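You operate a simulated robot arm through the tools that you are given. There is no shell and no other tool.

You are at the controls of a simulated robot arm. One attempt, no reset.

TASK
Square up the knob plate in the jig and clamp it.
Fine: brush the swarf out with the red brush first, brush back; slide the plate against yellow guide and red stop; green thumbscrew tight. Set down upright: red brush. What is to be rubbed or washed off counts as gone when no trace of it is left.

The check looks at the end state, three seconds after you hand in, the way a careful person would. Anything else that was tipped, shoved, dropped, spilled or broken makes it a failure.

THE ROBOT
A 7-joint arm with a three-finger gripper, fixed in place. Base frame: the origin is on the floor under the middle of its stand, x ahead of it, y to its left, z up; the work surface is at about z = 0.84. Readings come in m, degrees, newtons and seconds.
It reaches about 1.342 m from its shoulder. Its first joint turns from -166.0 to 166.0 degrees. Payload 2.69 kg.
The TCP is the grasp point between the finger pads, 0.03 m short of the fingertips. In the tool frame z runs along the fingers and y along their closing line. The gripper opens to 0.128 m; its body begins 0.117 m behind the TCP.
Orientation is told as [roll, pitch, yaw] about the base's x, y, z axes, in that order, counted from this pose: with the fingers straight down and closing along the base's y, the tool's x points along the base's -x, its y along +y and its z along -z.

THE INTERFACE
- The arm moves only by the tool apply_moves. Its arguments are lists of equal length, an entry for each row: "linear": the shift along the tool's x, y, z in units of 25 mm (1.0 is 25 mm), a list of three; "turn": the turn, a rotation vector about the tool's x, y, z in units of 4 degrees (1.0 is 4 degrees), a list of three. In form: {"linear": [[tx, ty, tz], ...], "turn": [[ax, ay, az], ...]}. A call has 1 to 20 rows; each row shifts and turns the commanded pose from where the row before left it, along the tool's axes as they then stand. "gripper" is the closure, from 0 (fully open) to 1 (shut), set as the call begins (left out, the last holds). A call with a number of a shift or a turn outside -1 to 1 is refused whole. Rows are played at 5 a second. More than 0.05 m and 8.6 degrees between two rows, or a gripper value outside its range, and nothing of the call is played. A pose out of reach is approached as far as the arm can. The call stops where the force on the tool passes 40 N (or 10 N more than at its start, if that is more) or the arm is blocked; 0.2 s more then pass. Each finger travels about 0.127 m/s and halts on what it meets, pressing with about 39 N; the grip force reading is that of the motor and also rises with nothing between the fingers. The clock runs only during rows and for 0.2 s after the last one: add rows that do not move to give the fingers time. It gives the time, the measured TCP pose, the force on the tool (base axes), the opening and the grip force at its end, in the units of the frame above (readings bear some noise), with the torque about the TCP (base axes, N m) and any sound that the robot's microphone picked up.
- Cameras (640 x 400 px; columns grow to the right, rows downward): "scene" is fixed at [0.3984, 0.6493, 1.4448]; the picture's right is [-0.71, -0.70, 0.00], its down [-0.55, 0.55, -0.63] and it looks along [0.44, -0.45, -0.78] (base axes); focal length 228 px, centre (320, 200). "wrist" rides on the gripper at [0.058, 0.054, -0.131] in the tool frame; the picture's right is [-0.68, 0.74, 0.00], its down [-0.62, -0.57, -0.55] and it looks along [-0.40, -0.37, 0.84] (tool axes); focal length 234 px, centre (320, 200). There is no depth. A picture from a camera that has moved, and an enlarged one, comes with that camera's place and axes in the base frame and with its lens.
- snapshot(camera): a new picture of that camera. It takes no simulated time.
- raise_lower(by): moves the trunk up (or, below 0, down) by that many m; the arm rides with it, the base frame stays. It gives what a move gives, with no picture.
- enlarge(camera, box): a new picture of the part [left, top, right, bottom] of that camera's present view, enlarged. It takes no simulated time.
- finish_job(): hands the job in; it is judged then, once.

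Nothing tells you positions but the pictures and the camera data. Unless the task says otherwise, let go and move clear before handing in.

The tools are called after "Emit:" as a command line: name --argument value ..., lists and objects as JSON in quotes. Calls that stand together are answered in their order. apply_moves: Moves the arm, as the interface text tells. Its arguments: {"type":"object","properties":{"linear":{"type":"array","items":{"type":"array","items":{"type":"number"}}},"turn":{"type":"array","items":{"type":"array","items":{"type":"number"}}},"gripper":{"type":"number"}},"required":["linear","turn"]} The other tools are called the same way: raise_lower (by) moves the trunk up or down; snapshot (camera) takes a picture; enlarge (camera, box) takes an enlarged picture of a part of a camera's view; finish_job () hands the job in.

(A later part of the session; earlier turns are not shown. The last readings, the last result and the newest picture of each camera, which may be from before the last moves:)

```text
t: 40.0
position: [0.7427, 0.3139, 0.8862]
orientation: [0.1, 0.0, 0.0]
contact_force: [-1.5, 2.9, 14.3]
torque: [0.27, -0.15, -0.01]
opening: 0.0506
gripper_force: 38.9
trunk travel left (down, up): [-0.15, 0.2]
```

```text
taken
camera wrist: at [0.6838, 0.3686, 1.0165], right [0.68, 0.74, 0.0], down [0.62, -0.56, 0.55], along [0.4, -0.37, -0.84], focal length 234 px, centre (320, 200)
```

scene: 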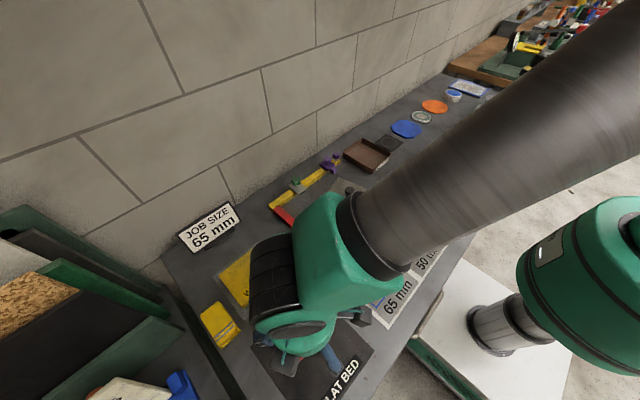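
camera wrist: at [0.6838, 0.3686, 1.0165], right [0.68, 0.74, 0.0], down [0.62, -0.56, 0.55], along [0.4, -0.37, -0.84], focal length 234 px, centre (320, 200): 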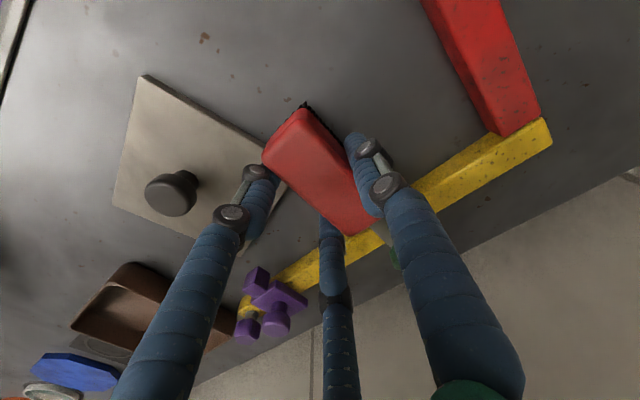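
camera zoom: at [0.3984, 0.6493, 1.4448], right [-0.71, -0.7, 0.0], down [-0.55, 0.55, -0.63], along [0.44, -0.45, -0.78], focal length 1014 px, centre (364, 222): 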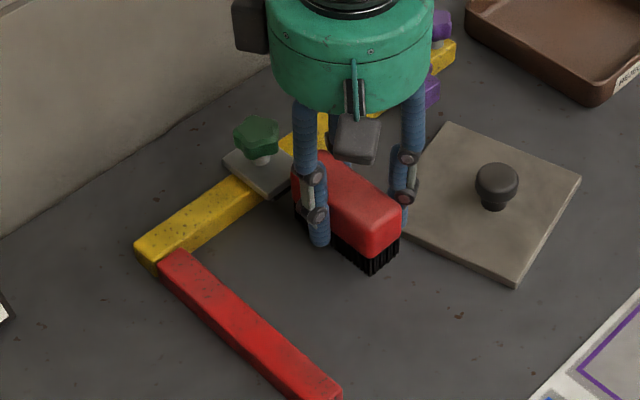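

Most of the swarf appears gone. I'm looking closer for traces near the brush.

Emit:
enlarge --camera "scene" --box '[280, 175, 340, 225]'

Emit:
enlarge --camera "wrist" --box '[240, 50, 400, 160]'

```text
8.00 times, centred on (310, 200) of scene
camera zoom: at [0.3984, 0.6493, 1.4448], right [-0.71, -0.7, 0.0], down [-0.55, 0.55, -0.63], along [0.44, -0.45, -0.78], focal length 1824 px, centre (400, 200)
```

zoom: 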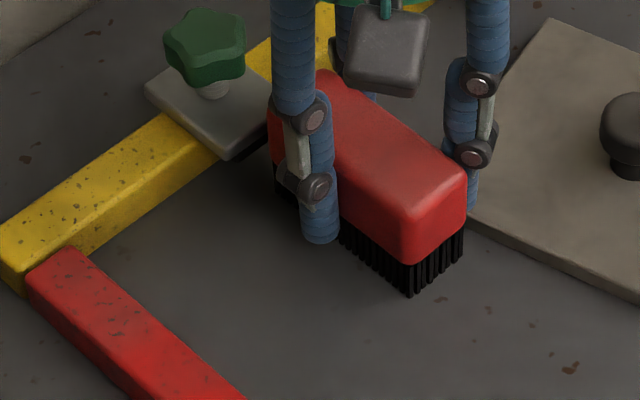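

```text
3.64 times, centred on (320, 105) of wrist
camera zoom: at [0.6838, 0.3686, 1.0165], right [0.68, 0.74, 0.0], down [0.62, -0.56, 0.55], along [0.4, -0.37, -0.84], focal length 852 px, centre (320, 546)
```

zoom: 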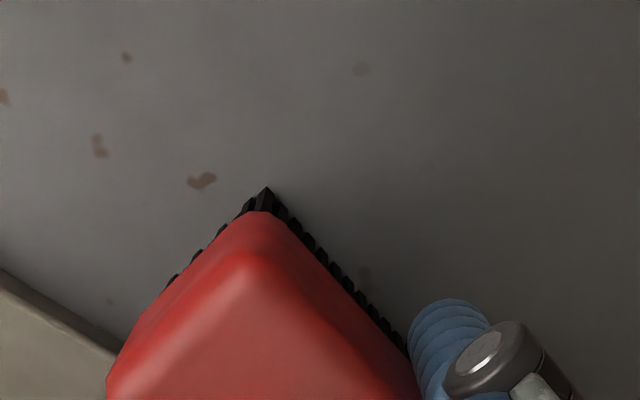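

It looks clean, but I'll add a pass shifted 35 mm toward −x and one more along the guide side to be sure, then lift and inspect.

Emit:
apply_moves --linear '[[0.7, 0, 0], [0.7, 0, 0], [0, 0.4, 0], [0, 0.4, 0], [0, 0.4, 0], [0, 0.4, 0], [0, 0.4, 0], [0, 0.4, 0], [0, -0.4, 0], [0, -0.4, 0], [0, -0.4, 0], [0, -0.4, 0], [0, -0.4, 0], [0, -0.4, 0], [0, 0.4, 0], [0, 0.4, 0], [0, 0.4, 0], [0, 0.4, 0], [0, 0, 0]]' --turn '[[0, 0, 0], [0, 0, 0], [0, 0, 0], [0, 0, 0], [0, 0, 0], [0, 0, 0], [0, 0, 0], [0, 0, 0], [0, 0, 0], [0, 0, 0], [0, 0, 0], [0, 0, 0], [0, 0, 0], [0, 0, 0], [0, 0, 0], [0, 0, 0], [0, 0, 0], [0, 0, 0], [0, 0, 0]]'

Emit:
apply_moves --linear '[[-0.8, 0, 0], [-0.8, 0, 0], [0, 0.4, 0], [0, 0.4, 0], [0, -0.4, 0], [0, -0.4, 0], [0, -0.4, 0], [0, -0.4, 0], [0, -0.4, 0], [0, -0.4, 0], [0, 0.4, 0], [0, 0.4, 0], [0, 0.4, 0], [0, 0, 0]]' --turn '[[0, 0, 0], [0, 0, 0], [0, 0, 0], [0, 0, 0], [0, 0, 0], [0, 0, 0], [0, 0, 0], [0, 0, 0], [0, 0, 0], [0, 0, 0], [0, 0, 0], [0, 0, 0], [0, 0, 0], [0, 0, 0]]'

Emit:
apply_moves --linear '[[0, 0, -0.5], [0, 0, -1], [0, 0, -1], [0, 0, -1], [0, 0, -1], [0, 0, 0]]' --turn '[[0, 0, 0], [0, 0, 0], [0, 0, 0], [0, 0, 0], [0, 0, 0], [0, 0, 0]]'

Emit:
enlarge --camera "scene" --box '[260, 150, 360, 240]'

Emit:
snapshot --camera "wrist"

```text
t: 44.0
position: [0.7079, 0.3529, 0.8837]
orientation: [0.0, 0.0, 0.0]
contact_force: [-0.5, -1.0, 11.0]
torque: [0.17, -0.07, 0.01]
opening: 0.0508
gripper_force: 38.6
trunk travel left (down, up): [-0.15, 0.2]
```

```text
t: 47.0
position: [0.7476, 0.3427, 0.8852]
orientation: [0.0, -0.1, 0.2]
contact_force: [-0.4, -5.8, 21.4]
torque: [0.05, 0.03, 0.0]
opening: 0.0508
gripper_force: 39.1
trunk travel left (down, up): [-0.15, 0.2]
```

```text
t: 48.4
position: [0.7515, 0.3449, 0.9956]
orientation: [0.0, 0.0, 0.1]
contact_force: [-0.2, -0.3, 0.1]
torque: [-0.02, -0.02, -0.03]
opening: 0.0507
gripper_force: 38.8
trunk travel left (down, up): [-0.15, 0.2]
```

```text
4.44 times, centred on (310, 195) of scene
camera zoom: at [0.3984, 0.6493, 1.4448], right [-0.71, -0.7, 0.0], down [-0.55, 0.55, -0.63], along [0.44, -0.45, -0.78], focal length 1014 px, centre (364, 222)
```

zoom: 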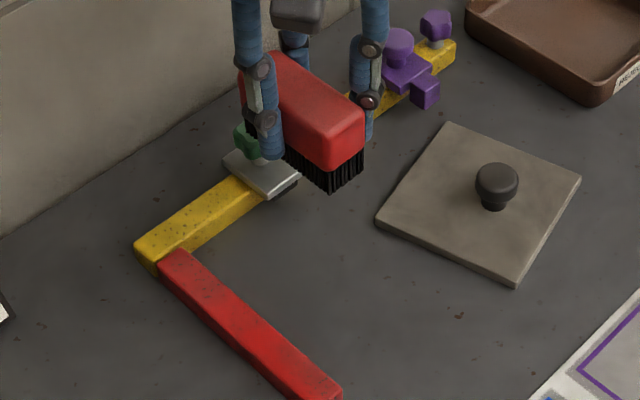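

```text
taken
camera wrist: at [0.6914, 0.3984, 1.1266], right [0.68, 0.74, 0.0], down [0.62, -0.56, 0.55], along [0.4, -0.37, -0.84], focal length 234 px, centre (320, 200)
```

wrist: 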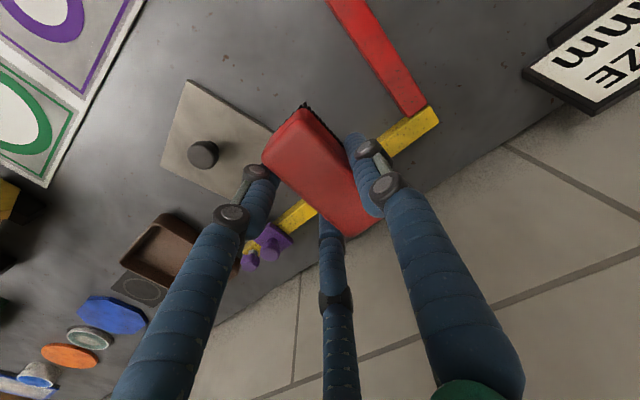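

The swarf looks gone in the scene view. I'm inspecting at higher magnification near the clamp before putting the brush back.

Emit:
enlarge --camera "scene" --box '[295, 180, 345, 220]'

Emit:
apply_moves --linear '[[0.9, 0.9, -0.2], [0.9, 0.9, 0], [0.9, 0.9, 0], [0.9, 0.9, 0], [0, 0, 0]]' --turn '[[0, 0, 0], [0, 0, 0], [0, 0, 0], [0, 0, 0], [0, 0, 0]]'

Emit:
snapshot --camera "wrist"

Emit:
enlarge --camera "scene" --box '[270, 165, 350, 225]'

```text
10.00 times, centred on (320, 200) of scene
camera zoom: at [0.3984, 0.6493, 1.4448], right [-0.71, -0.7, 0.0], down [-0.55, 0.55, -0.63], along [0.44, -0.45, -0.78], focal length 2280 px, centre (320, 200)
```

zoom: 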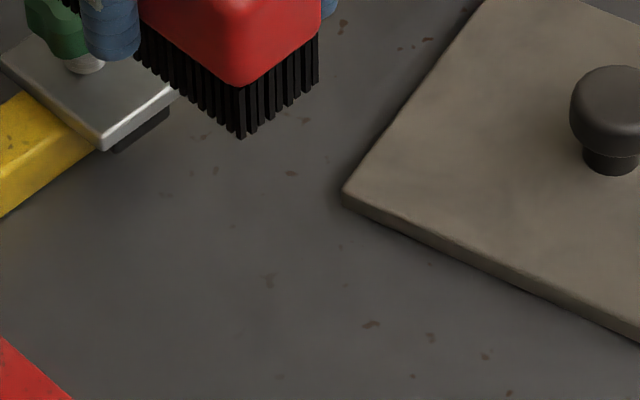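

```text
t: 49.6
position: [0.6597, 0.4357, 1.003]
orientation: [0.0, 0.0, 0.1]
contact_force: [-0.3, -0.6, 0.4]
torque: [-0.04, -0.06, -0.01]
opening: 0.0509
gripper_force: 39.4
trunk travel left (down, up): [-0.15, 0.2]
```

```text
taken
camera wrist: at [0.6005, 0.4893, 1.1343], right [0.68, 0.74, 0.0], down [0.62, -0.56, 0.55], along [0.4, -0.37, -0.84], focal length 234 px, centre (320, 200)
```

wrist: 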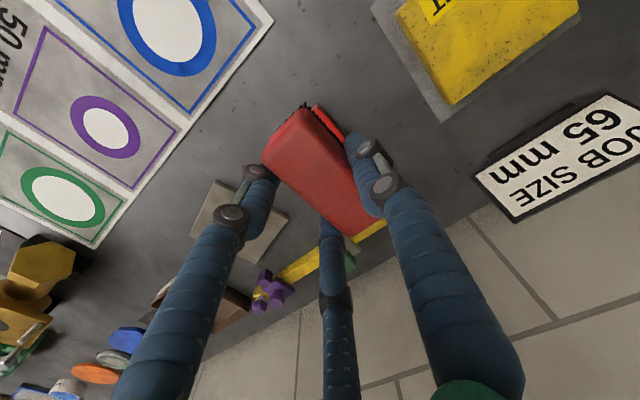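

```text
6.67 times, centred on (310, 195) of scene
camera zoom: at [0.3984, 0.6493, 1.4448], right [-0.71, -0.7, 0.0], down [-0.55, 0.55, -0.63], along [0.44, -0.45, -0.78], focal length 1520 px, centre (387, 233)
```

zoom: 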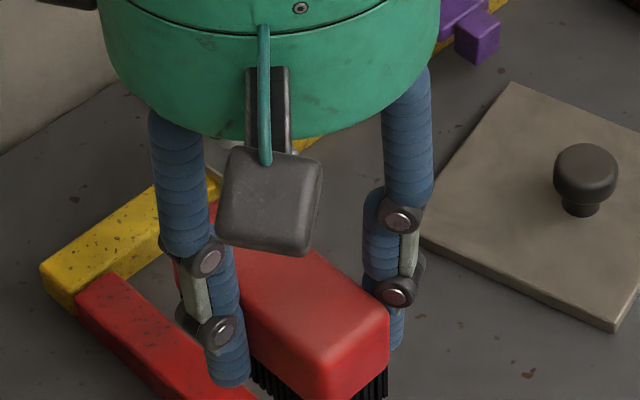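

The jig floor appears clean, but the arm partly blocks the view. I'm moving sideways to get an unobstructed check with the brush still in hand.

Emit:
apply_moves --linear '[[0, -0.96, -0.15], [0, -0.96, -0.15], [0, -0.96, -0.15], [0, -0.96, -0.15], [0, -0.96, -0.15], [0, -0.96, -0.15], [0, -0.96, -0.15], [0, -0.96, -0.15], [0, -0.96, -0.15], [0, -0.96, -0.15], [0, -0.96, -0.15], [0, -0.96, -0.15], [0, 0, 0]]' --turn '[[0, 0, 0], [0, 0, 0], [0, 0, 0], [0, 0, 0], [0, 0, 0], [0, 0, 0], [0, 0, 0], [0, 0, 0], [0, 0, 0], [0, 0, 0], [0, 0, 0], [0, 0, 0], [0, 0, 0]]'

Emit:
enlarge --camera "scene" --box '[270, 165, 350, 225]'

Emit:
enlarge --camera "scene" --box '[290, 185, 330, 215]'

```text
t: 52.4
position: [0.6602, 0.1457, 1.0494]
orientation: [0.0, 0.1, 0.2]
contact_force: [-1.4, 0.2, -0.3]
torque: [0.03, 0.0, 0.01]
opening: 0.0506
gripper_force: 38.5
trunk travel left (down, up): [-0.15, 0.2]
```

```text
6.67 times, centred on (310, 195) of scene
camera zoom: at [0.3984, 0.6493, 1.4448], right [-0.71, -0.7, 0.0], down [-0.55, 0.55, -0.63], along [0.44, -0.45, -0.78], focal length 1520 px, centre (387, 233)
```

zoom: 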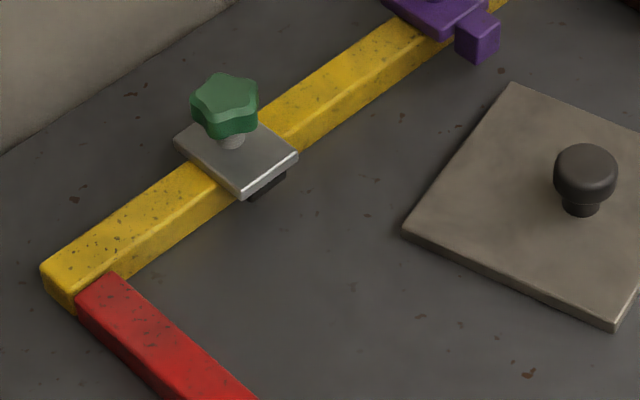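

```text
13.33 times, centred on (310, 200) of scene
camera zoom: at [0.3984, 0.6493, 1.4448], right [-0.71, -0.7, 0.0], down [-0.55, 0.55, -0.63], along [0.44, -0.45, -0.78], focal length 3040 px, centre (453, 200)
```

zoom: 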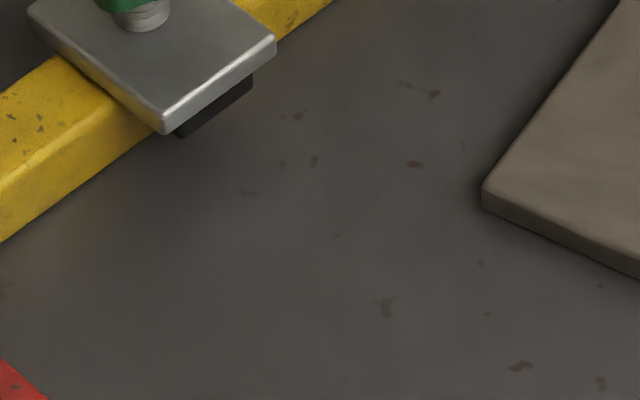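

The jig floor is completely clean. Now I'm returning the brush: moving back above the flat bed and rotating to the original yaw.

Emit:
apply_moves --linear '[[0.39, 0.988, 0], [0.39, 0.988, 0], [0.39, 0.988, 0], [0.39, 0.988, 0], [0.39, 0.988, 0], [0.39, 0.988, 0], [0.39, 0.988, 0], [0.39, 0.988, 0], [0.39, 0.988, 0], [0.39, 0.988, 0], [0.39, 0.988, 0], [0.39, 0.988, 0], [0.39, 0.988, 0], [0.39, 0.988, 0], [0.39, 0.988, 0], [0.39, 0.988, 0], [0.39, 0.988, 0], [0.39, 0.988, 0], [0.39, 0.988, 0], [0, 0, 0]]' --turn '[[0, 0, 0], [0, 0, 0], [0, 0, 0], [0, 0, 0], [0, 0, 0], [0, 0, 0], [0, 0, 0], [0, 0, 0], [0, 0, 0], [0, 0, 0], [0, 0, 0], [0, 0, 0], [0, 0, 0], [0, 0, 0], [0, 0, 0], [0, 0, 0], [0, 0, 0], [0, 0, 0], [0, 0, 0], [0, 0, 0]]'

Emit:
apply_moves --linear '[[0, 0, 0], [0, 0, 0], [0, 0, 0], [0, 0, 0], [0, 0, 0], [0, 0, 0], [0, 0, 0], [0, 0, 0], [0, 0, 0], [0, 0, 0], [0, 0, 0], [0, 0, 0], [0, 0, 0], [0, 0, 0], [0, 0, 0], [0, 0, 0], [0, 0, 0], [0, 0, 0], [0, 0, 0], [0, 0, 0]]' --turn '[[0, 0, -1], [0, 0, -1], [0, 0, -1], [0, 0, -1], [0, 0, -1], [0, 0, -1], [0, 0, -1], [0, 0, -1], [0, 0, -1], [0, 0, -1], [0, 0, -1], [0, 0, -1], [0, 0, -1], [0, 0, -1], [0, 0, -1], [0, 0, -1], [0, 0, -1], [0, 0, -1], [0, 0, -1], [0, 0, -1]]'

Emit:
apply_moves --linear '[[0, 0, 0], [0, 0, 0], [0, 0, 0]]' --turn '[[0, 0, -0.8], [0, 0, -0.8], [0, 0, 0]]'

```text
t: 56.6
position: [0.4716, 0.6142, 1.047]
orientation: [0.0, 0.0, 0.1]
contact_force: [-0.4, 0.4, -0.8]
torque: [-0.05, 0.02, 0.01]
opening: 0.0508
gripper_force: 39.3
trunk travel left (down, up): [-0.15, 0.2]
```

```text
t: 60.8
position: [0.4709, 0.6158, 1.0488]
orientation: [0.0, 0.0, 80.1]
contact_force: [0.0, -0.4, -0.8]
torque: [0.0, 0.01, 0.0]
opening: 0.0509
gripper_force: 39.1
trunk travel left (down, up): [-0.15, 0.2]
```

```text
t: 61.6
position: [0.4727, 0.6148, 1.0474]
orientation: [-0.1, 0.0, 86.4]
contact_force: [-0.5, -0.3, -0.2]
torque: [-0.01, 0.01, 0.01]
opening: 0.0508
gripper_force: 39.2
trunk travel left (down, up): [-0.15, 0.2]
```

The arm is above the flat bed at the pick-up yaw. I'm going down to just above the bed with a 2.5 mm x correction.

Emit:
apply_moves --linear '[[0, -0.1, 0.8], [0, 0, 0.8], [0, 0, 0.8], [0, 0, 0.8], [0, 0, 0.8], [0, 0, 0.8], [0, 0, 0.7], [0, 0, 0]]' --turn '[[0, 0, 0], [0, 0, 0], [0, 0, 0], [0, 0, 0], [0, 0, 0], [0, 0, 0], [0, 0, 0], [0, 0, 0]]'

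Emit:
snapshot --camera "wrist"

```text
t: 63.4
position: [0.4759, 0.6156, 0.9109]
orientation: [-0.1, 0.0, 86.6]
contact_force: [-0.1, 0.2, 0.0]
torque: [-0.03, 0.02, 0.01]
opening: 0.0507
gripper_force: 39.2
trunk travel left (down, up): [-0.15, 0.2]
```

```text
taken
camera wrist: at [0.4173, 0.5615, 1.0419], right [-0.69, 0.72, 0.0], down [0.6, 0.58, 0.55], along [0.4, 0.38, -0.84], focal length 234 px, centre (320, 200)
```

wrist: 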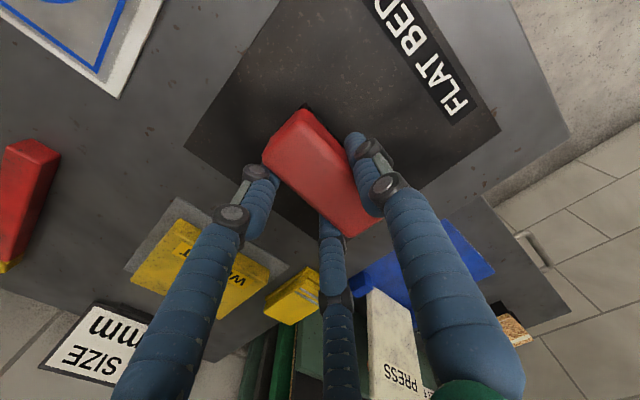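

The pose matches the pick-up view. I'm easing the brush down onto the bed.

Emit:
apply_moves --linear '[[0, 0, 0.25], [0, 0, 0.25], [0, 0, 0.15], [0, 0, 0.08], [0, 0, 0]]' --turn '[[0, 0, 0], [0, 0, 0], [0, 0, 0], [0, 0, 0], [0, 0, 0]]'

```text
t: 64.6
position: [0.4756, 0.6155, 0.8932]
orientation: [0.1, 0.0, 86.5]
contact_force: [-0.2, 0.6, -0.4]
torque: [0.0, 0.02, 0.0]
opening: 0.0506
gripper_force: 39.8
trunk travel left (down, up): [-0.15, 0.2]
```

Emit:
apply_moves --linear '[[0, 0, 0.06], [0, 0, 0.05], [0, 0, 0]]' --turn '[[0, 0, 0], [0, 0, 0], [0, 0, 0]]'

```text
t: 65.4
position: [0.4753, 0.6138, 0.8898]
orientation: [0.0, 0.0, 86.5]
contact_force: [-0.7, 1.0, -1.5]
torque: [-0.01, 0.02, 0.03]
opening: 0.0505
gripper_force: 38.7
trunk travel left (down, up): [-0.15, 0.2]
```

No contact yet, so I'm lowering another millimetre or so.

Emit:
apply_moves --linear '[[0, 0, 0.05], [0, 0, 0]]' --turn '[[0, 0, 0], [0, 0, 0]]'

```text
t: 66.0
position: [0.4757, 0.6148, 0.8885]
orientation: [0.0, -0.1, 86.5]
contact_force: [-1.1, -0.1, 3.7]
torque: [0.11, 0.09, 0.0]
opening: 0.0507
gripper_force: 39.0
trunk travel left (down, up): [-0.15, 0.2]
```

The bristles are on the bed (3.7 N). I'm opening the fingers and then lifting straight up.

Emit:
apply_moves --linear '[[0, 0, 0], [0, 0, 0], [0, 0, 0]]' --turn '[[0, 0, 0], [0, 0, 0], [0, 0, 0]]' --gripper 0.4

Emit:
apply_moves --linear '[[0, 0, 0], [0, 0, 0], [0, 0, -0.5], [0, 0, -0.8], [0, 0, -0.8], [0, 0, -0.8], [0, 0, -0.8], [0, 0, -0.8], [0, 0, 0]]' --turn '[[0, 0, 0], [0, 0, 0], [0, 0, 0], [0, 0, 0], [0, 0, 0], [0, 0, 0], [0, 0, 0], [0, 0, 0], [0, 0, 0]]' --gripper 0

Emit:
snapshot --camera "wrist"

Emit:
enlarge --camera "wrist" --box '[270, 90, 390, 200]'

```text
t: 66.8
position: [0.4751, 0.614, 0.8887]
orientation: [0.0, 0.0, 86.6]
contact_force: [-0.1, -0.3, 0.3]
torque: [-0.01, 0.01, 0.01]
opening: 0.0767
gripper_force: 0.1
trunk travel left (down, up): [-0.15, 0.2]
```

```text
t: 68.8
position: [0.4731, 0.6131, 1.0017]
orientation: [-0.1, -0.1, 86.6]
contact_force: [-1.0, -0.5, -0.4]
torque: [0.07, 0.01, 0.0]
opening: 0.128
gripper_force: 0.0
trunk travel left (down, up): [-0.15, 0.2]
```

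```text
taken
camera wrist: at [0.4159, 0.5591, 1.1323], right [-0.69, 0.72, 0.0], down [0.6, 0.58, 0.55], along [0.4, 0.38, -0.84], focal length 234 px, centre (320, 200)
```

wrist: 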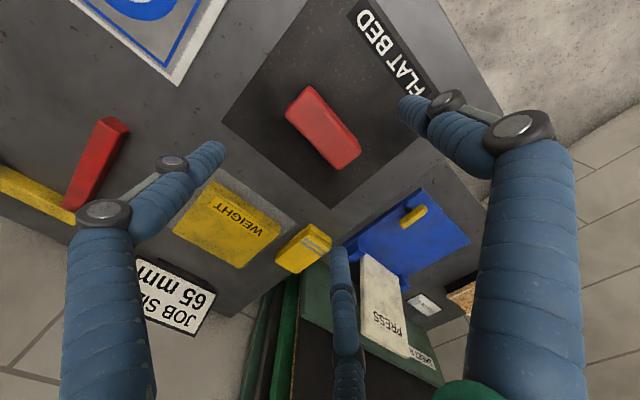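

```text
3.64 times, centred on (330, 145) of wrist
camera zoom: at [0.4159, 0.5591, 1.1323], right [-0.69, 0.72, 0.0], down [0.6, 0.58, 0.55], along [0.4, 0.38, -0.84], focal length 852 px, centre (284, 400)
```

zoom: 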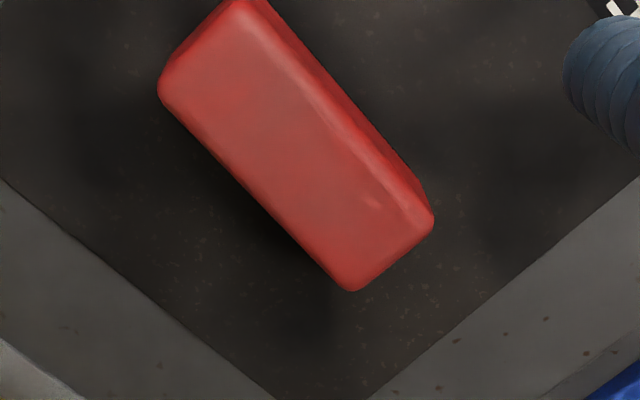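

The brush is standing upright back in its place. Next is the plate: centre ≈(0.689, 0.229), turned ≈14°, knob at ≈(0.676, 0.226). I'm moving above the knob with yaw 104° so that it ends at 90° when squared.

Emit:
apply_moves --linear '[[0, 0, 0], [0, 0, 0], [0, 0, 0], [0, 0, 0], [0, 0, 0]]' --turn '[[0, 0, -0.87], [0, 0, -0.87], [0, 0, -0.87], [0, 0, -0.87], [0, 0, -0.87]]'

Emit:
apply_moves --linear '[[0.944, -0.2295, 0], [0.944, -0.2295, 0], [0.944, -0.2295, 0], [0.944, -0.2295, 0], [0.944, -0.2295, 0], [0.944, -0.2295, 0], [0.944, -0.2295, 0], [0.944, -0.2295, 0], [0.944, -0.2295, 0], [0.944, -0.2295, 0], [0.944, -0.2295, 0], [0.944, -0.2295, 0], [0.944, -0.2295, 0], [0.944, -0.2295, 0], [0.944, -0.2295, 0], [0.944, -0.2295, 0], [0.944, -0.2295, 0], [0.944, -0.2295, 0], [0, 0, 0]]' --turn '[[0, 0, 0], [0, 0, 0], [0, 0, 0], [0, 0, 0], [0, 0, 0], [0, 0, 0], [0, 0, 0], [0, 0, 0], [0, 0, 0], [0, 0, 0], [0, 0, 0], [0, 0, 0], [0, 0, 0], [0, 0, 0], [0, 0, 0], [0, 0, 0], [0, 0, 0], [0, 0, 0], [0, 0, 0]]'

Emit:
snapshot --camera "wrist"

Emit:
enlarge --camera "wrist" --box '[230, 40, 410, 210]'

Emit:
snapshot --camera "scene"

```text
t: 70.0
position: [0.4748, 0.6144, 1.0013]
orientation: [0.0, -0.1, 103.9]
contact_force: [0.4, 0.2, -0.2]
torque: [0.01, 0.02, -0.03]
opening: 0.1278
gripper_force: 0.1
trunk travel left (down, up): [-0.15, 0.2]
```

```text
t: 74.0
position: [0.6786, 0.2259, 1.0012]
orientation: [0.0, 0.0, 103.9]
contact_force: [0.0, -1.0, 0.0]
torque: [0.04, 0.03, 0.0]
opening: 0.1279
gripper_force: 0.1
trunk travel left (down, up): [-0.15, 0.2]
```

```text
taken
camera wrist: at [0.6398, 0.1566, 1.1315], right [-0.88, 0.48, 0.0], down [0.4, 0.73, 0.55], along [0.26, 0.48, -0.84], focal length 234 px, centre (320, 200)
```

wrist: 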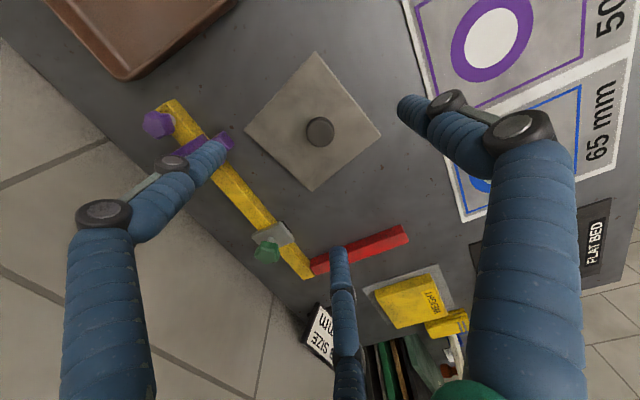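

```text
2.35 times, centred on (320, 125) of wrist
camera zoom: at [0.6398, 0.1566, 1.1315], right [-0.88, 0.48, 0.0], down [0.4, 0.73, 0.55], along [0.26, 0.48, -0.84], focal length 551 px, centre (320, 376)
```

zoom: 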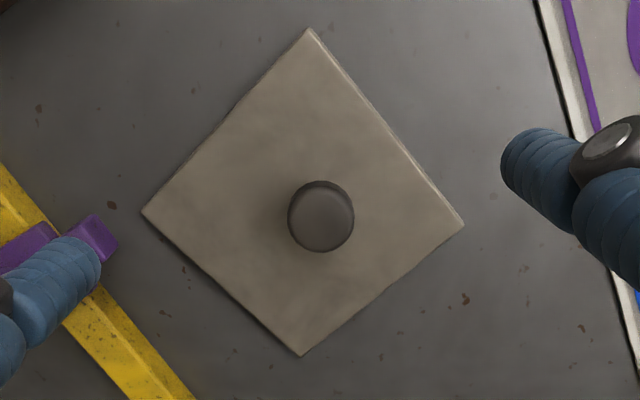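

```text
taken
```

scene: 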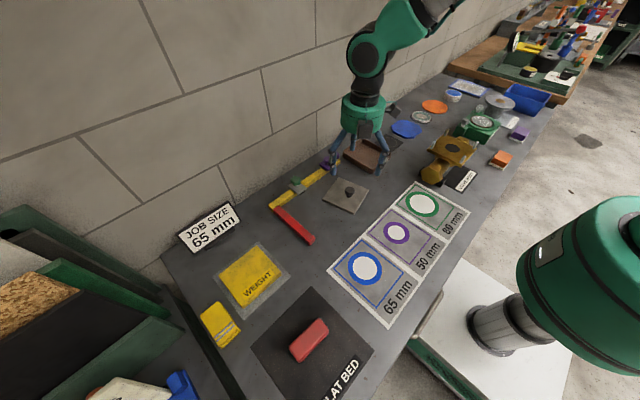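

The plate edges are exactly parallel to the tool (yaw 104°) and the knob is centred under the TCP. I'm descending with open fingers to z≈0.886 so the fingertips stay above the plate.

Emit:
apply_moves --linear '[[0.02, 0.05, 0.9], [0, 0, 0.9], [0, 0, 0.9], [0, 0, 0.9], [0, 0, 0.6], [0, 0, 0.4], [0, 0, 0]]' --turn '[[0, 0, 0], [0, 0, 0], [0, 0, 0], [0, 0, 0], [0, 0, 0], [0, 0, 0], [0, 0, 0]]'

Emit:
snapshot --camera "wrist"

Emit:
enlarge --camera "scene" --box '[290, 130, 410, 230]'

```text
t: 75.6
position: [0.6775, 0.227, 0.8863]
orientation: [0.0, 0.0, 103.9]
contact_force: [1.0, 0.7, 0.2]
torque: [-0.02, 0.02, 0.03]
opening: 0.128
gripper_force: 0.0
trunk travel left (down, up): [-0.15, 0.2]
```

```text
taken
camera wrist: at [0.6385, 0.1569, 1.0169], right [-0.88, 0.48, 0.0], down [0.4, 0.73, 0.55], along [0.26, 0.48, -0.84], focal length 234 px, centre (320, 200)
```

wrist: 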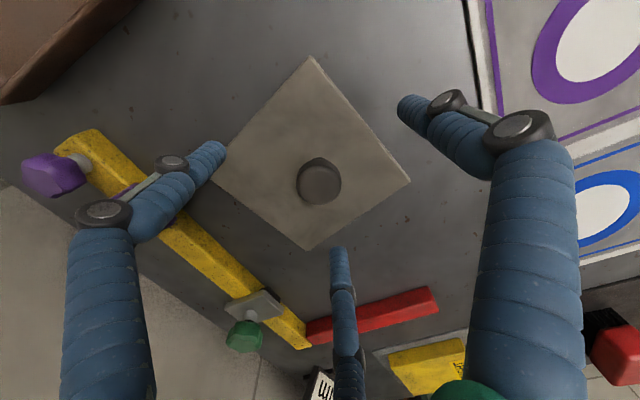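

```text
4.00 times, centred on (350, 180) of scene
camera zoom: at [0.3984, 0.6493, 1.4448], right [-0.71, -0.7, 0.0], down [-0.55, 0.55, -0.63], along [0.44, -0.45, -0.78], focal length 912 px, centre (200, 280)
```

zoom: 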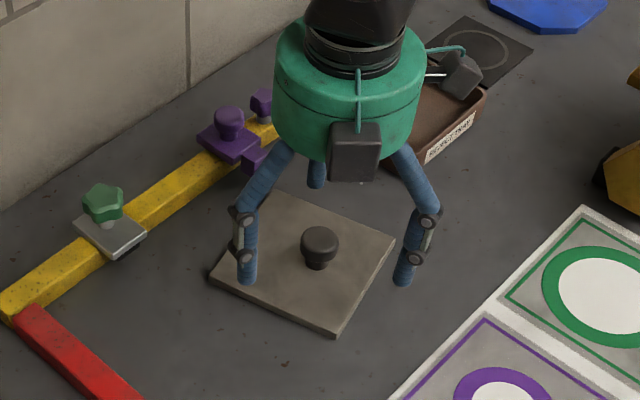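

The knob's cap top is at z≈0.8735 and centred. I'm lowering another 3 mm and closing on it.

Emit:
apply_moves --linear '[[0, 0, 0.13], [0, 0, 0]]' --turn '[[0, 0, 0], [0, 0, 0]]'

Emit:
apply_moves --linear '[[0, 0, 0], [0, 0, 0], [0, 0, 0], [0, 0, 0], [0, 0, 0], [0, 0, 0]]' --turn '[[0, 0, 0], [0, 0, 0], [0, 0, 0], [0, 0, 0], [0, 0, 0], [0, 0, 0]]' --gripper 0.8

Emit:
snapshot --camera "wrist"

Emit:
enlarge --camera "scene" --box '[290, 130, 410, 230]'

```text
t: 76.2
position: [0.6764, 0.2254, 0.8828]
orientation: [0.0, 0.0, 103.9]
contact_force: [0.2, -0.1, -0.2]
torque: [0.0, -0.01, -0.01]
opening: 0.128
gripper_force: 0.0
trunk travel left (down, up): [-0.15, 0.2]
```

```text
t: 77.6
position: [0.6764, 0.2269, 0.882]
orientation: [0.0, 0.0, 103.9]
contact_force: [0.2, -0.7, 0.6]
torque: [0.01, -0.03, -0.03]
opening: 0.032
gripper_force: 4.9
trunk travel left (down, up): [-0.15, 0.2]
```

```text
taken
camera wrist: at [0.6379, 0.1571, 1.0139], right [-0.88, 0.48, 0.0], down [0.4, 0.73, 0.55], along [0.26, 0.48, -0.84], focal length 234 px, centre (320, 200)
```

wrist: 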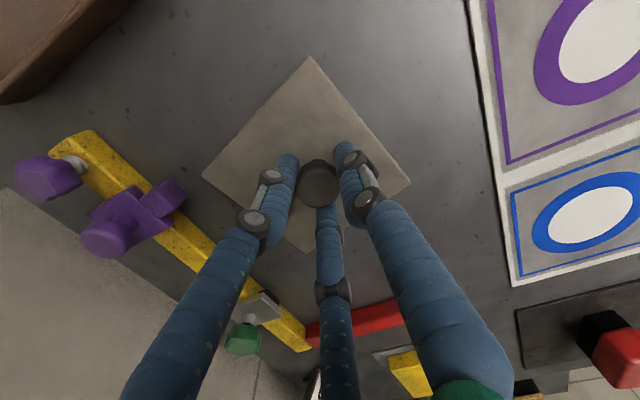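

```text
4.00 times, centred on (350, 180) of scene
camera zoom: at [0.3984, 0.6493, 1.4448], right [-0.71, -0.7, 0.0], down [-0.55, 0.55, -0.63], along [0.44, -0.45, -0.78], focal length 912 px, centre (200, 280)
```

zoom: 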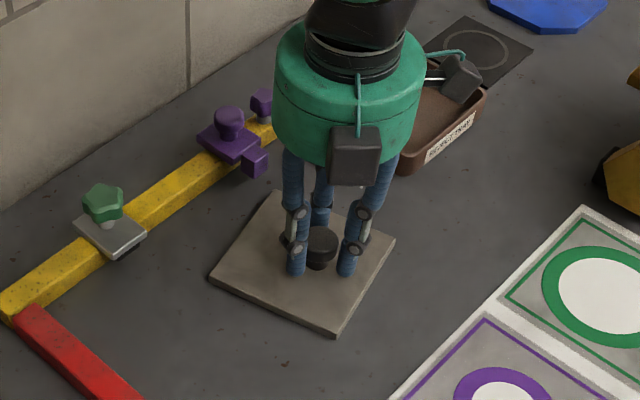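

The fingers have met the 32 mm knob but the grip force is still low, so I'm tightening and giving it time.

Emit:
apply_moves --linear '[[0, 0, 0], [0, 0, 0], [0, 0, 0], [0, 0, 0]]' --turn '[[0, 0, 0], [0, 0, 0], [0, 0, 0], [0, 0, 0]]' --gripper 0.95

```text
t: 78.6
position: [0.6771, 0.2267, 0.8841]
orientation: [-0.1, 0.0, 103.9]
contact_force: [1.8, 0.6, -0.5]
torque: [-0.02, -0.1, -0.03]
opening: 0.0315
gripper_force: 19.0
trunk travel left (down, up): [-0.15, 0.2]
```

Emit:
apply_moves --linear '[[0, 0, 0], [0, 0, 0], [0, 0, 0], [0, 0, 0]]' --turn '[[0, 0, 0], [0, 0, 0], [0, 0, 0], [0, 0, 0]]' --gripper 1.0

Emit:
enlarge --camera "wrist" --box '[250, 120, 400, 240]'

```text
t: 79.6
position: [0.6771, 0.2261, 0.8836]
orientation: [0.0, 0.0, 103.9]
contact_force: [1.7, -0.3, -0.1]
torque: [0.0, 0.0, 0.02]
opening: 0.0308
gripper_force: 38.7
trunk travel left (down, up): [-0.15, 0.2]
```

```text
3.33 times, centred on (325, 180) of wrist
camera zoom: at [0.6379, 0.1572, 1.0139], right [-0.88, 0.48, 0.0], down [0.4, 0.73, 0.55], along [0.26, 0.48, -0.84], focal length 781 px, centre (303, 267)
```

zoom: 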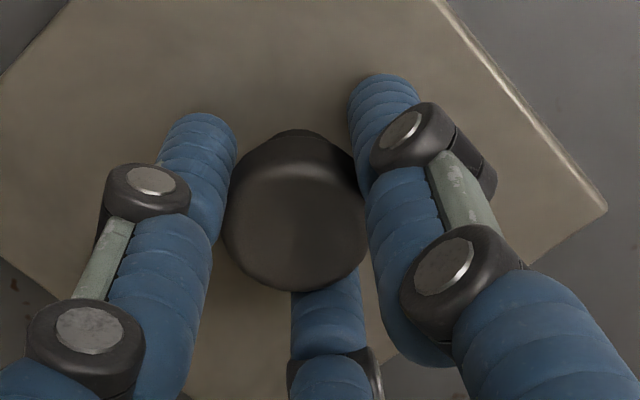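

The knob is held firmly at 38.7 N. I'm rotating the plate square (−13.9°) and sliding it towards the corner, stopping about 2 cm short of both faces.

Emit:
apply_moves --linear '[[0, 0, 0], [0, 0, 0], [0, 0, 0], [0, 0, 0], [0, 0, 0], [0, 0, 0]]' --turn '[[0, 0, 0.58], [0, 0, 0.58], [0, 0, 0.58], [0, 0, 0.58], [0, 0, 0.58], [0, 0, 0.58]]'

Emit:
snapshot --camera "wrist"

```text
t: 81.0
position: [0.6759, 0.2257, 0.8817]
orientation: [0.1, 0.0, 90.0]
contact_force: [-0.4, 1.0, 9.3]
torque: [0.03, 0.02, 0.33]
opening: 0.0302
gripper_force: 39.1
trunk travel left (down, up): [-0.15, 0.2]
```

```text
taken
camera wrist: at [0.6211, 0.168, 1.0133], right [-0.74, 0.68, 0.0], down [0.57, 0.62, 0.55], along [0.37, 0.4, -0.84], focal length 234 px, centre (320, 200)
```

wrist: 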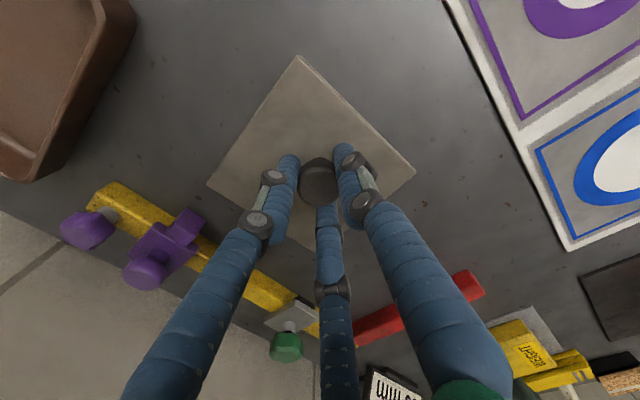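

The plate lagged by about 5–6° (some slip in the grip, with 9 N pressing down). I'm relieving the down-force by a millimetre and turning a bit further.

Emit:
apply_moves --linear '[[0, 0, -0.04], [0, 0, 0], [0, 0, 0], [0, 0, 0], [0, 0, 0]]' --turn '[[0, 0, 0], [0, 0, 0.5], [0, 0, 0.5], [0, 0, 0.5], [0, 0, 0]]'

Emit:
snapshot --camera "wrist"

Emit:
enlarge --camera "wrist" --box '[190, 40, 430, 200]'

```text
t: 82.2
position: [0.6753, 0.2256, 0.8846]
orientation: [-0.1, 0.1, 84.0]
contact_force: [-0.3, -0.5, -0.8]
torque: [0.01, 0.04, 0.01]
opening: 0.0298
gripper_force: 38.8
trunk travel left (down, up): [-0.15, 0.2]
```

```text
taken
camera wrist: at [0.6157, 0.1737, 1.0145], right [-0.66, 0.75, 0.0], down [0.63, 0.55, 0.55], along [0.41, 0.36, -0.84], focal length 234 px, centre (320, 200)
```

wrist: 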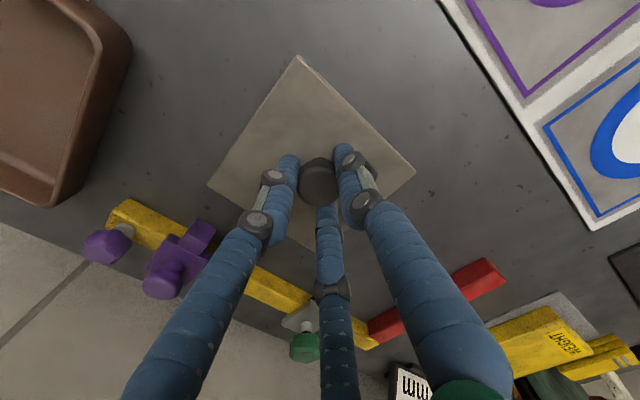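

```text
2.50 times, centred on (310, 120) of wrist
camera zoom: at [0.6157, 0.1737, 1.0145], right [-0.66, 0.75, 0.0], down [0.63, 0.55, 0.55], along [0.41, 0.36, -0.84], focal length 585 px, centre (345, 400)
```

zoom: 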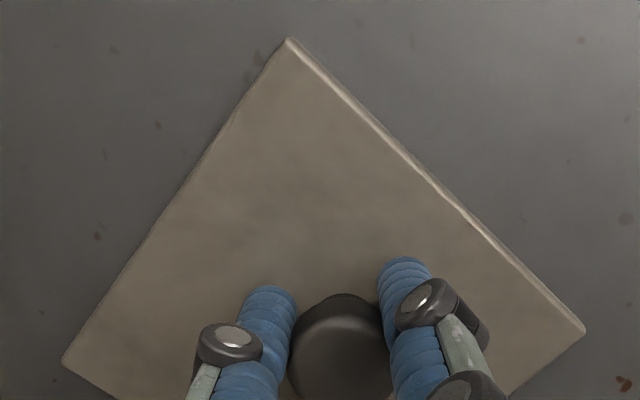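

Now the plate is square to the base axes within about 0.1° (tool yaw 84°). I'm sliding it toward the corner, stopping ≈2 cm short.

Emit:
apply_moves --linear '[[-0.4115, -0.1067, 0], [-0.4115, -0.1067, 0], [-0.4115, -0.1067, 0], [-0.4115, -0.1067, 0], [-0.4115, -0.1067, 0], [-0.4115, -0.1067, 0], [-0.4115, -0.1067, 0], [-0.4115, -0.1067, 0], [-0.4115, -0.1067, 0], [-0.4115, -0.1067, 0], [-0.4115, -0.1067, 0], [-0.4115, -0.1067, 0], [0, 0, 0]]' --turn '[[0, 0, 0], [0, 0, 0], [0, 0, 0], [0, 0, 0], [0, 0, 0], [0, 0, 0], [0, 0, 0], [0, 0, 0], [0, 0, 0], [0, 0, 0], [0, 0, 0], [0, 0, 0], [0, 0, 0]]'

Emit:
snapshot --camera "wrist"

Emit:
enlarge --camera "scene" --box '[250, 140, 370, 240]'

```text
t: 85.0
position: [0.7207, 0.3449, 0.8833]
orientation: [-0.1, 0.0, 83.9]
contact_force: [0.8, 0.3, -4.2]
torque: [0.0, 0.04, 0.02]
opening: 0.03
gripper_force: 39.0
trunk travel left (down, up): [-0.15, 0.2]
```

```text
taken
camera wrist: at [0.6615, 0.2937, 1.0141], right [-0.66, 0.75, 0.0], down [0.63, 0.55, 0.55], along [0.41, 0.36, -0.84], focal length 234 px, centre (320, 200)
```

wrist: 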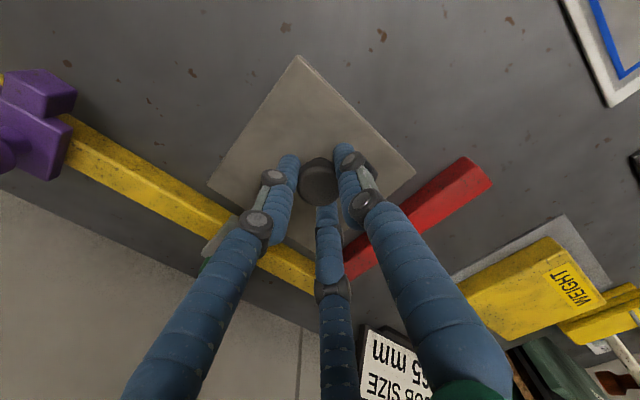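

```text
4.00 times, centred on (310, 190) of scene
camera zoom: at [0.3984, 0.6493, 1.4448], right [-0.71, -0.7, 0.0], down [-0.55, 0.55, -0.63], along [0.44, -0.45, -0.78], focal length 912 px, centre (360, 240)
```

zoom: 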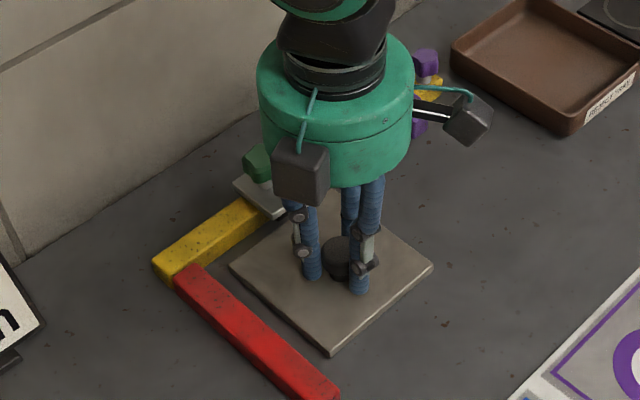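

The plate is in front of the corner; the −4 N reading suggests I'm carrying some of its weight. I'm letting it down slightly before sliding under the clamp pad.

Emit:
apply_moves --linear '[[0, 0, 0.04], [0, 0, 0]]' --turn '[[0, 0, 0], [0, 0, 0]]'

Emit:
enlarge --camera "wrist" --box '[180, 160, 420, 300]'

Emit:
enlarge --camera "scene" --box '[275, 180, 345, 230]'

```text
t: 85.6
position: [0.7204, 0.3449, 0.883]
orientation: [0.0, -0.1, 84.0]
contact_force: [2.0, -1.5, 1.7]
torque: [-0.38, 0.31, 0.14]
opening: 0.0301
gripper_force: 39.1
trunk travel left (down, up): [-0.15, 0.2]
```

```text
2.67 times, centred on (300, 230) of wrist
camera zoom: at [0.6608, 0.2933, 1.0134], right [-0.66, 0.75, 0.0], down [0.63, 0.55, 0.55], along [0.41, 0.36, -0.84], focal length 624 px, centre (373, 120)
```

zoom: 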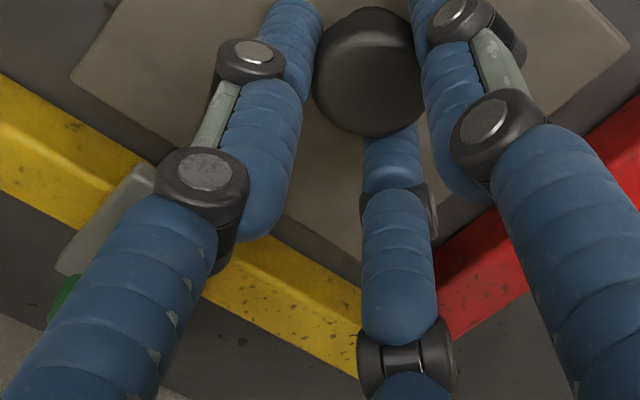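

```text
8.00 times, centred on (310, 205) of scene
camera zoom: at [0.3984, 0.6493, 1.4448], right [-0.71, -0.7, 0.0], down [-0.55, 0.55, -0.63], along [0.44, -0.45, -0.78], focal length 1824 px, centre (400, 160)
```

zoom: 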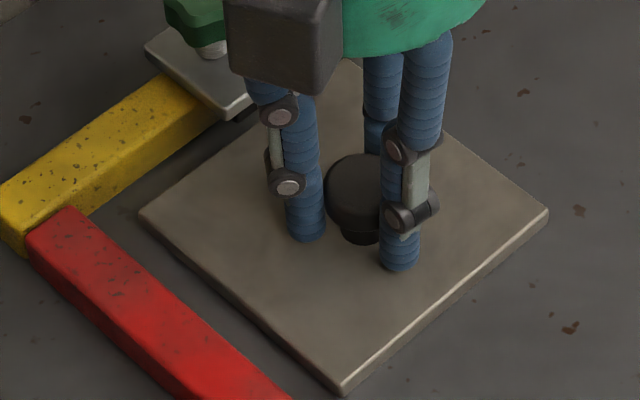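

The plate rests on the bench again and is parallel to guide and stop. I'm sliding +x toward the guide in small steps, watching the force.

Emit:
apply_moves --linear '[[-0.0167, -0.159, 0], [-0.0167, -0.159, 0], [-0.0167, -0.159, 0], [0, 0, 0]]' --turn '[[0, 0, 0], [0, 0, 0], [0, 0, 0], [0, 0, 0]]'

Emit:
enlarge --camera "scene" --box '[275, 180, 345, 230]'

```text
t: 86.6
position: [0.732, 0.345, 0.8838]
orientation: [-0.1, 0.1, 84.0]
contact_force: [-5.8, 1.5, 16.8]
torque: [0.11, 0.2, 0.18]
opening: 0.0296
gripper_force: 39.0
trunk travel left (down, up): [-0.15, 0.2]
```

```text
8.00 times, centred on (310, 205) of scene
camera zoom: at [0.3984, 0.6493, 1.4448], right [-0.71, -0.7, 0.0], down [-0.55, 0.55, -0.63], along [0.44, -0.45, -0.78], focal length 1824 px, centre (400, 160)
```

zoom: 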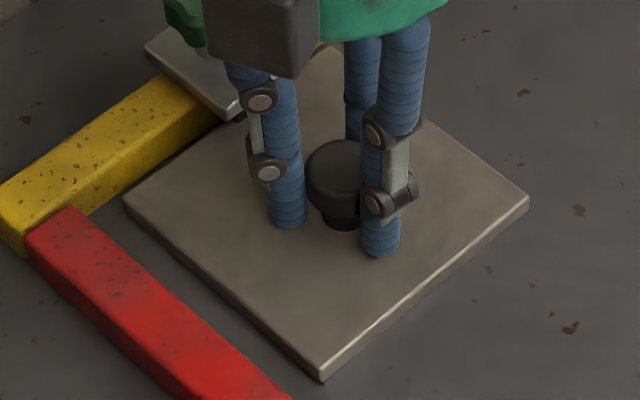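

The plate is sliding under the clamp, but the arm now presses down 17 N. I'm easing that off and continuing toward the guide.

Emit:
apply_moves --linear '[[0, 0, -0.025], [0, 0, 0]]' --turn '[[0, 0, 0], [0, 0, 0]]'

Emit:
apply_moves --linear '[[-0.0084, -0.08, 0], [-0.0084, -0.08, 0], [0, 0, 0]]' --turn '[[0, 0, 0], [0, 0, 0], [0, 0, 0]]'

```text
t: 87.2
position: [0.7317, 0.3462, 0.8834]
orientation: [0.0, 0.0, 84.0]
contact_force: [-5.5, 4.1, 14.3]
torque: [0.17, -0.08, 0.15]
opening: 0.0299
gripper_force: 39.1
trunk travel left (down, up): [-0.15, 0.2]
```

```text
t: 88.0
position: [0.737, 0.3447, 0.8823]
orientation: [0.0, 0.0, 84.0]
contact_force: [-4.8, -2.2, 9.8]
torque: [-0.09, 0.18, 0.08]
opening: 0.0298
gripper_force: 38.5
trunk travel left (down, up): [-0.15, 0.2]
```

Emit:
apply_moves --linear '[[-0.0042, -0.04, -0.01], [-0.0042, -0.04, 0], [0, 0, 0]]' --turn '[[0, 0, 0], [0, 0, 0], [0, 0, 0]]'

Emit:
enlarge --camera "scene" --box '[275, 180, 345, 230]'

Emit:
enlarge --camera "wrist" --box '[140, 100, 420, 290]'

```text
t: 88.8
position: [0.7387, 0.3458, 0.8833]
orientation: [0.1, 0.1, 84.0]
contact_force: [-12.8, -6.6, 0.1]
torque: [-0.03, 0.25, 0.35]
opening: 0.0299
gripper_force: 39.0
trunk travel left (down, up): [-0.15, 0.2]
```

```text
8.00 times, centred on (310, 205) of scene
camera zoom: at [0.3984, 0.6493, 1.4448], right [-0.71, -0.7, 0.0], down [-0.55, 0.55, -0.63], along [0.44, -0.45, -0.78], focal length 1824 px, centre (400, 160)
```

zoom: 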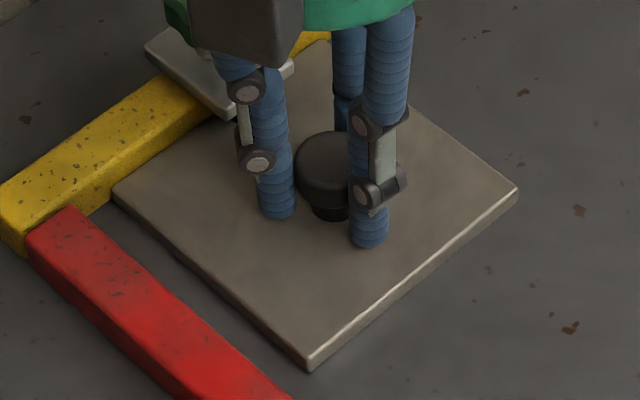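

```text
2.11 times, centred on (280, 195) of wrist
camera zoom: at [0.6782, 0.2938, 1.0134], right [-0.66, 0.75, 0.0], down [0.63, 0.55, 0.55], along [0.41, 0.36, -0.84], focal length 493 px, centre (404, 210)
```

zoom: 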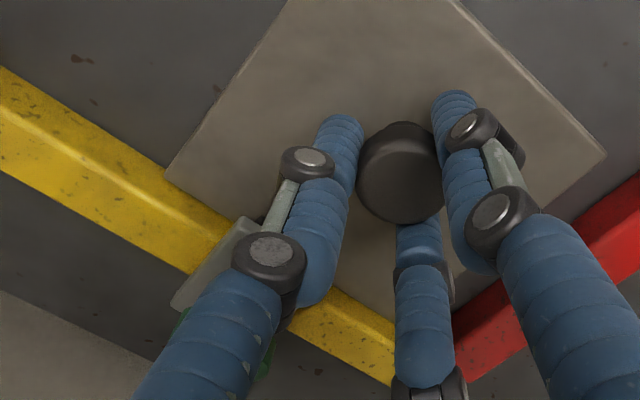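

The plate has touched the guide (Fx ≈ −13 N). I'm sliding it along +y towards the red stop with slight guide pressure.

Emit:
apply_moves --linear '[[-0.159, 0.0267, 0], [-0.159, 0.0167, 0], [-0.159, 0.0167, 0], [0, 0, 0]]' --turn '[[0, 0, 0], [0, 0, 0], [0, 0, 0], [0, 0, 0]]'

Emit:
enlarge --camera "scene" --box '[275, 180, 345, 230]'

```text
t: 89.8
position: [0.7385, 0.3573, 0.8841]
orientation: [0.1, 0.1, 84.0]
contact_force: [-21.4, -7.5, -6.6]
torque: [-0.26, 0.83, -0.02]
opening: 0.0299
gripper_force: 39.0
trunk travel left (down, up): [-0.15, 0.2]
```

```text
8.00 times, centred on (310, 205) of scene
camera zoom: at [0.3984, 0.6493, 1.4448], right [-0.71, -0.7, 0.0], down [-0.55, 0.55, -0.63], along [0.44, -0.45, -0.78], focal length 1824 px, centre (400, 160)
```

zoom: 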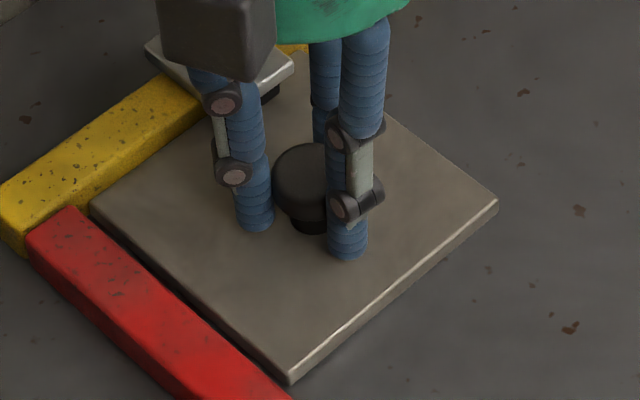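

Guide pressure has grown to 21 N, so I'm easing off 1 mm in x, lowering a touch, then continuing to the stop.

Emit:
apply_moves --linear '[[0, 0.04, 0.015], [-0.1, 0.0105, 0], [0, 0, 0]]' --turn '[[0, 0, 0], [0, 0, 0], [0, 0, 0]]'

Emit:
apply_moves --linear '[[-0.06, 0.0063, 0], [-0.06, 0.0063, 0], [0, 0, 0]]' --turn '[[0, 0, 0], [0, 0, 0], [0, 0, 0]]'

```text
t: 90.6
position: [0.7385, 0.3602, 0.8834]
orientation: [0.0, 0.0, 84.0]
contact_force: [-14.9, -4.6, -1.5]
torque: [-0.11, 0.33, 0.08]
opening: 0.03
gripper_force: 38.7
trunk travel left (down, up): [-0.15, 0.2]
```

```text
t: 91.4
position: [0.7389, 0.3643, 0.8848]
orientation: [-0.1, 0.0, 83.9]
contact_force: [-0.2, -0.7, -3.2]
torque: [0.03, 0.05, -0.04]
opening: 0.0298
gripper_force: 39.3
trunk travel left (down, up): [-0.15, 0.2]
```

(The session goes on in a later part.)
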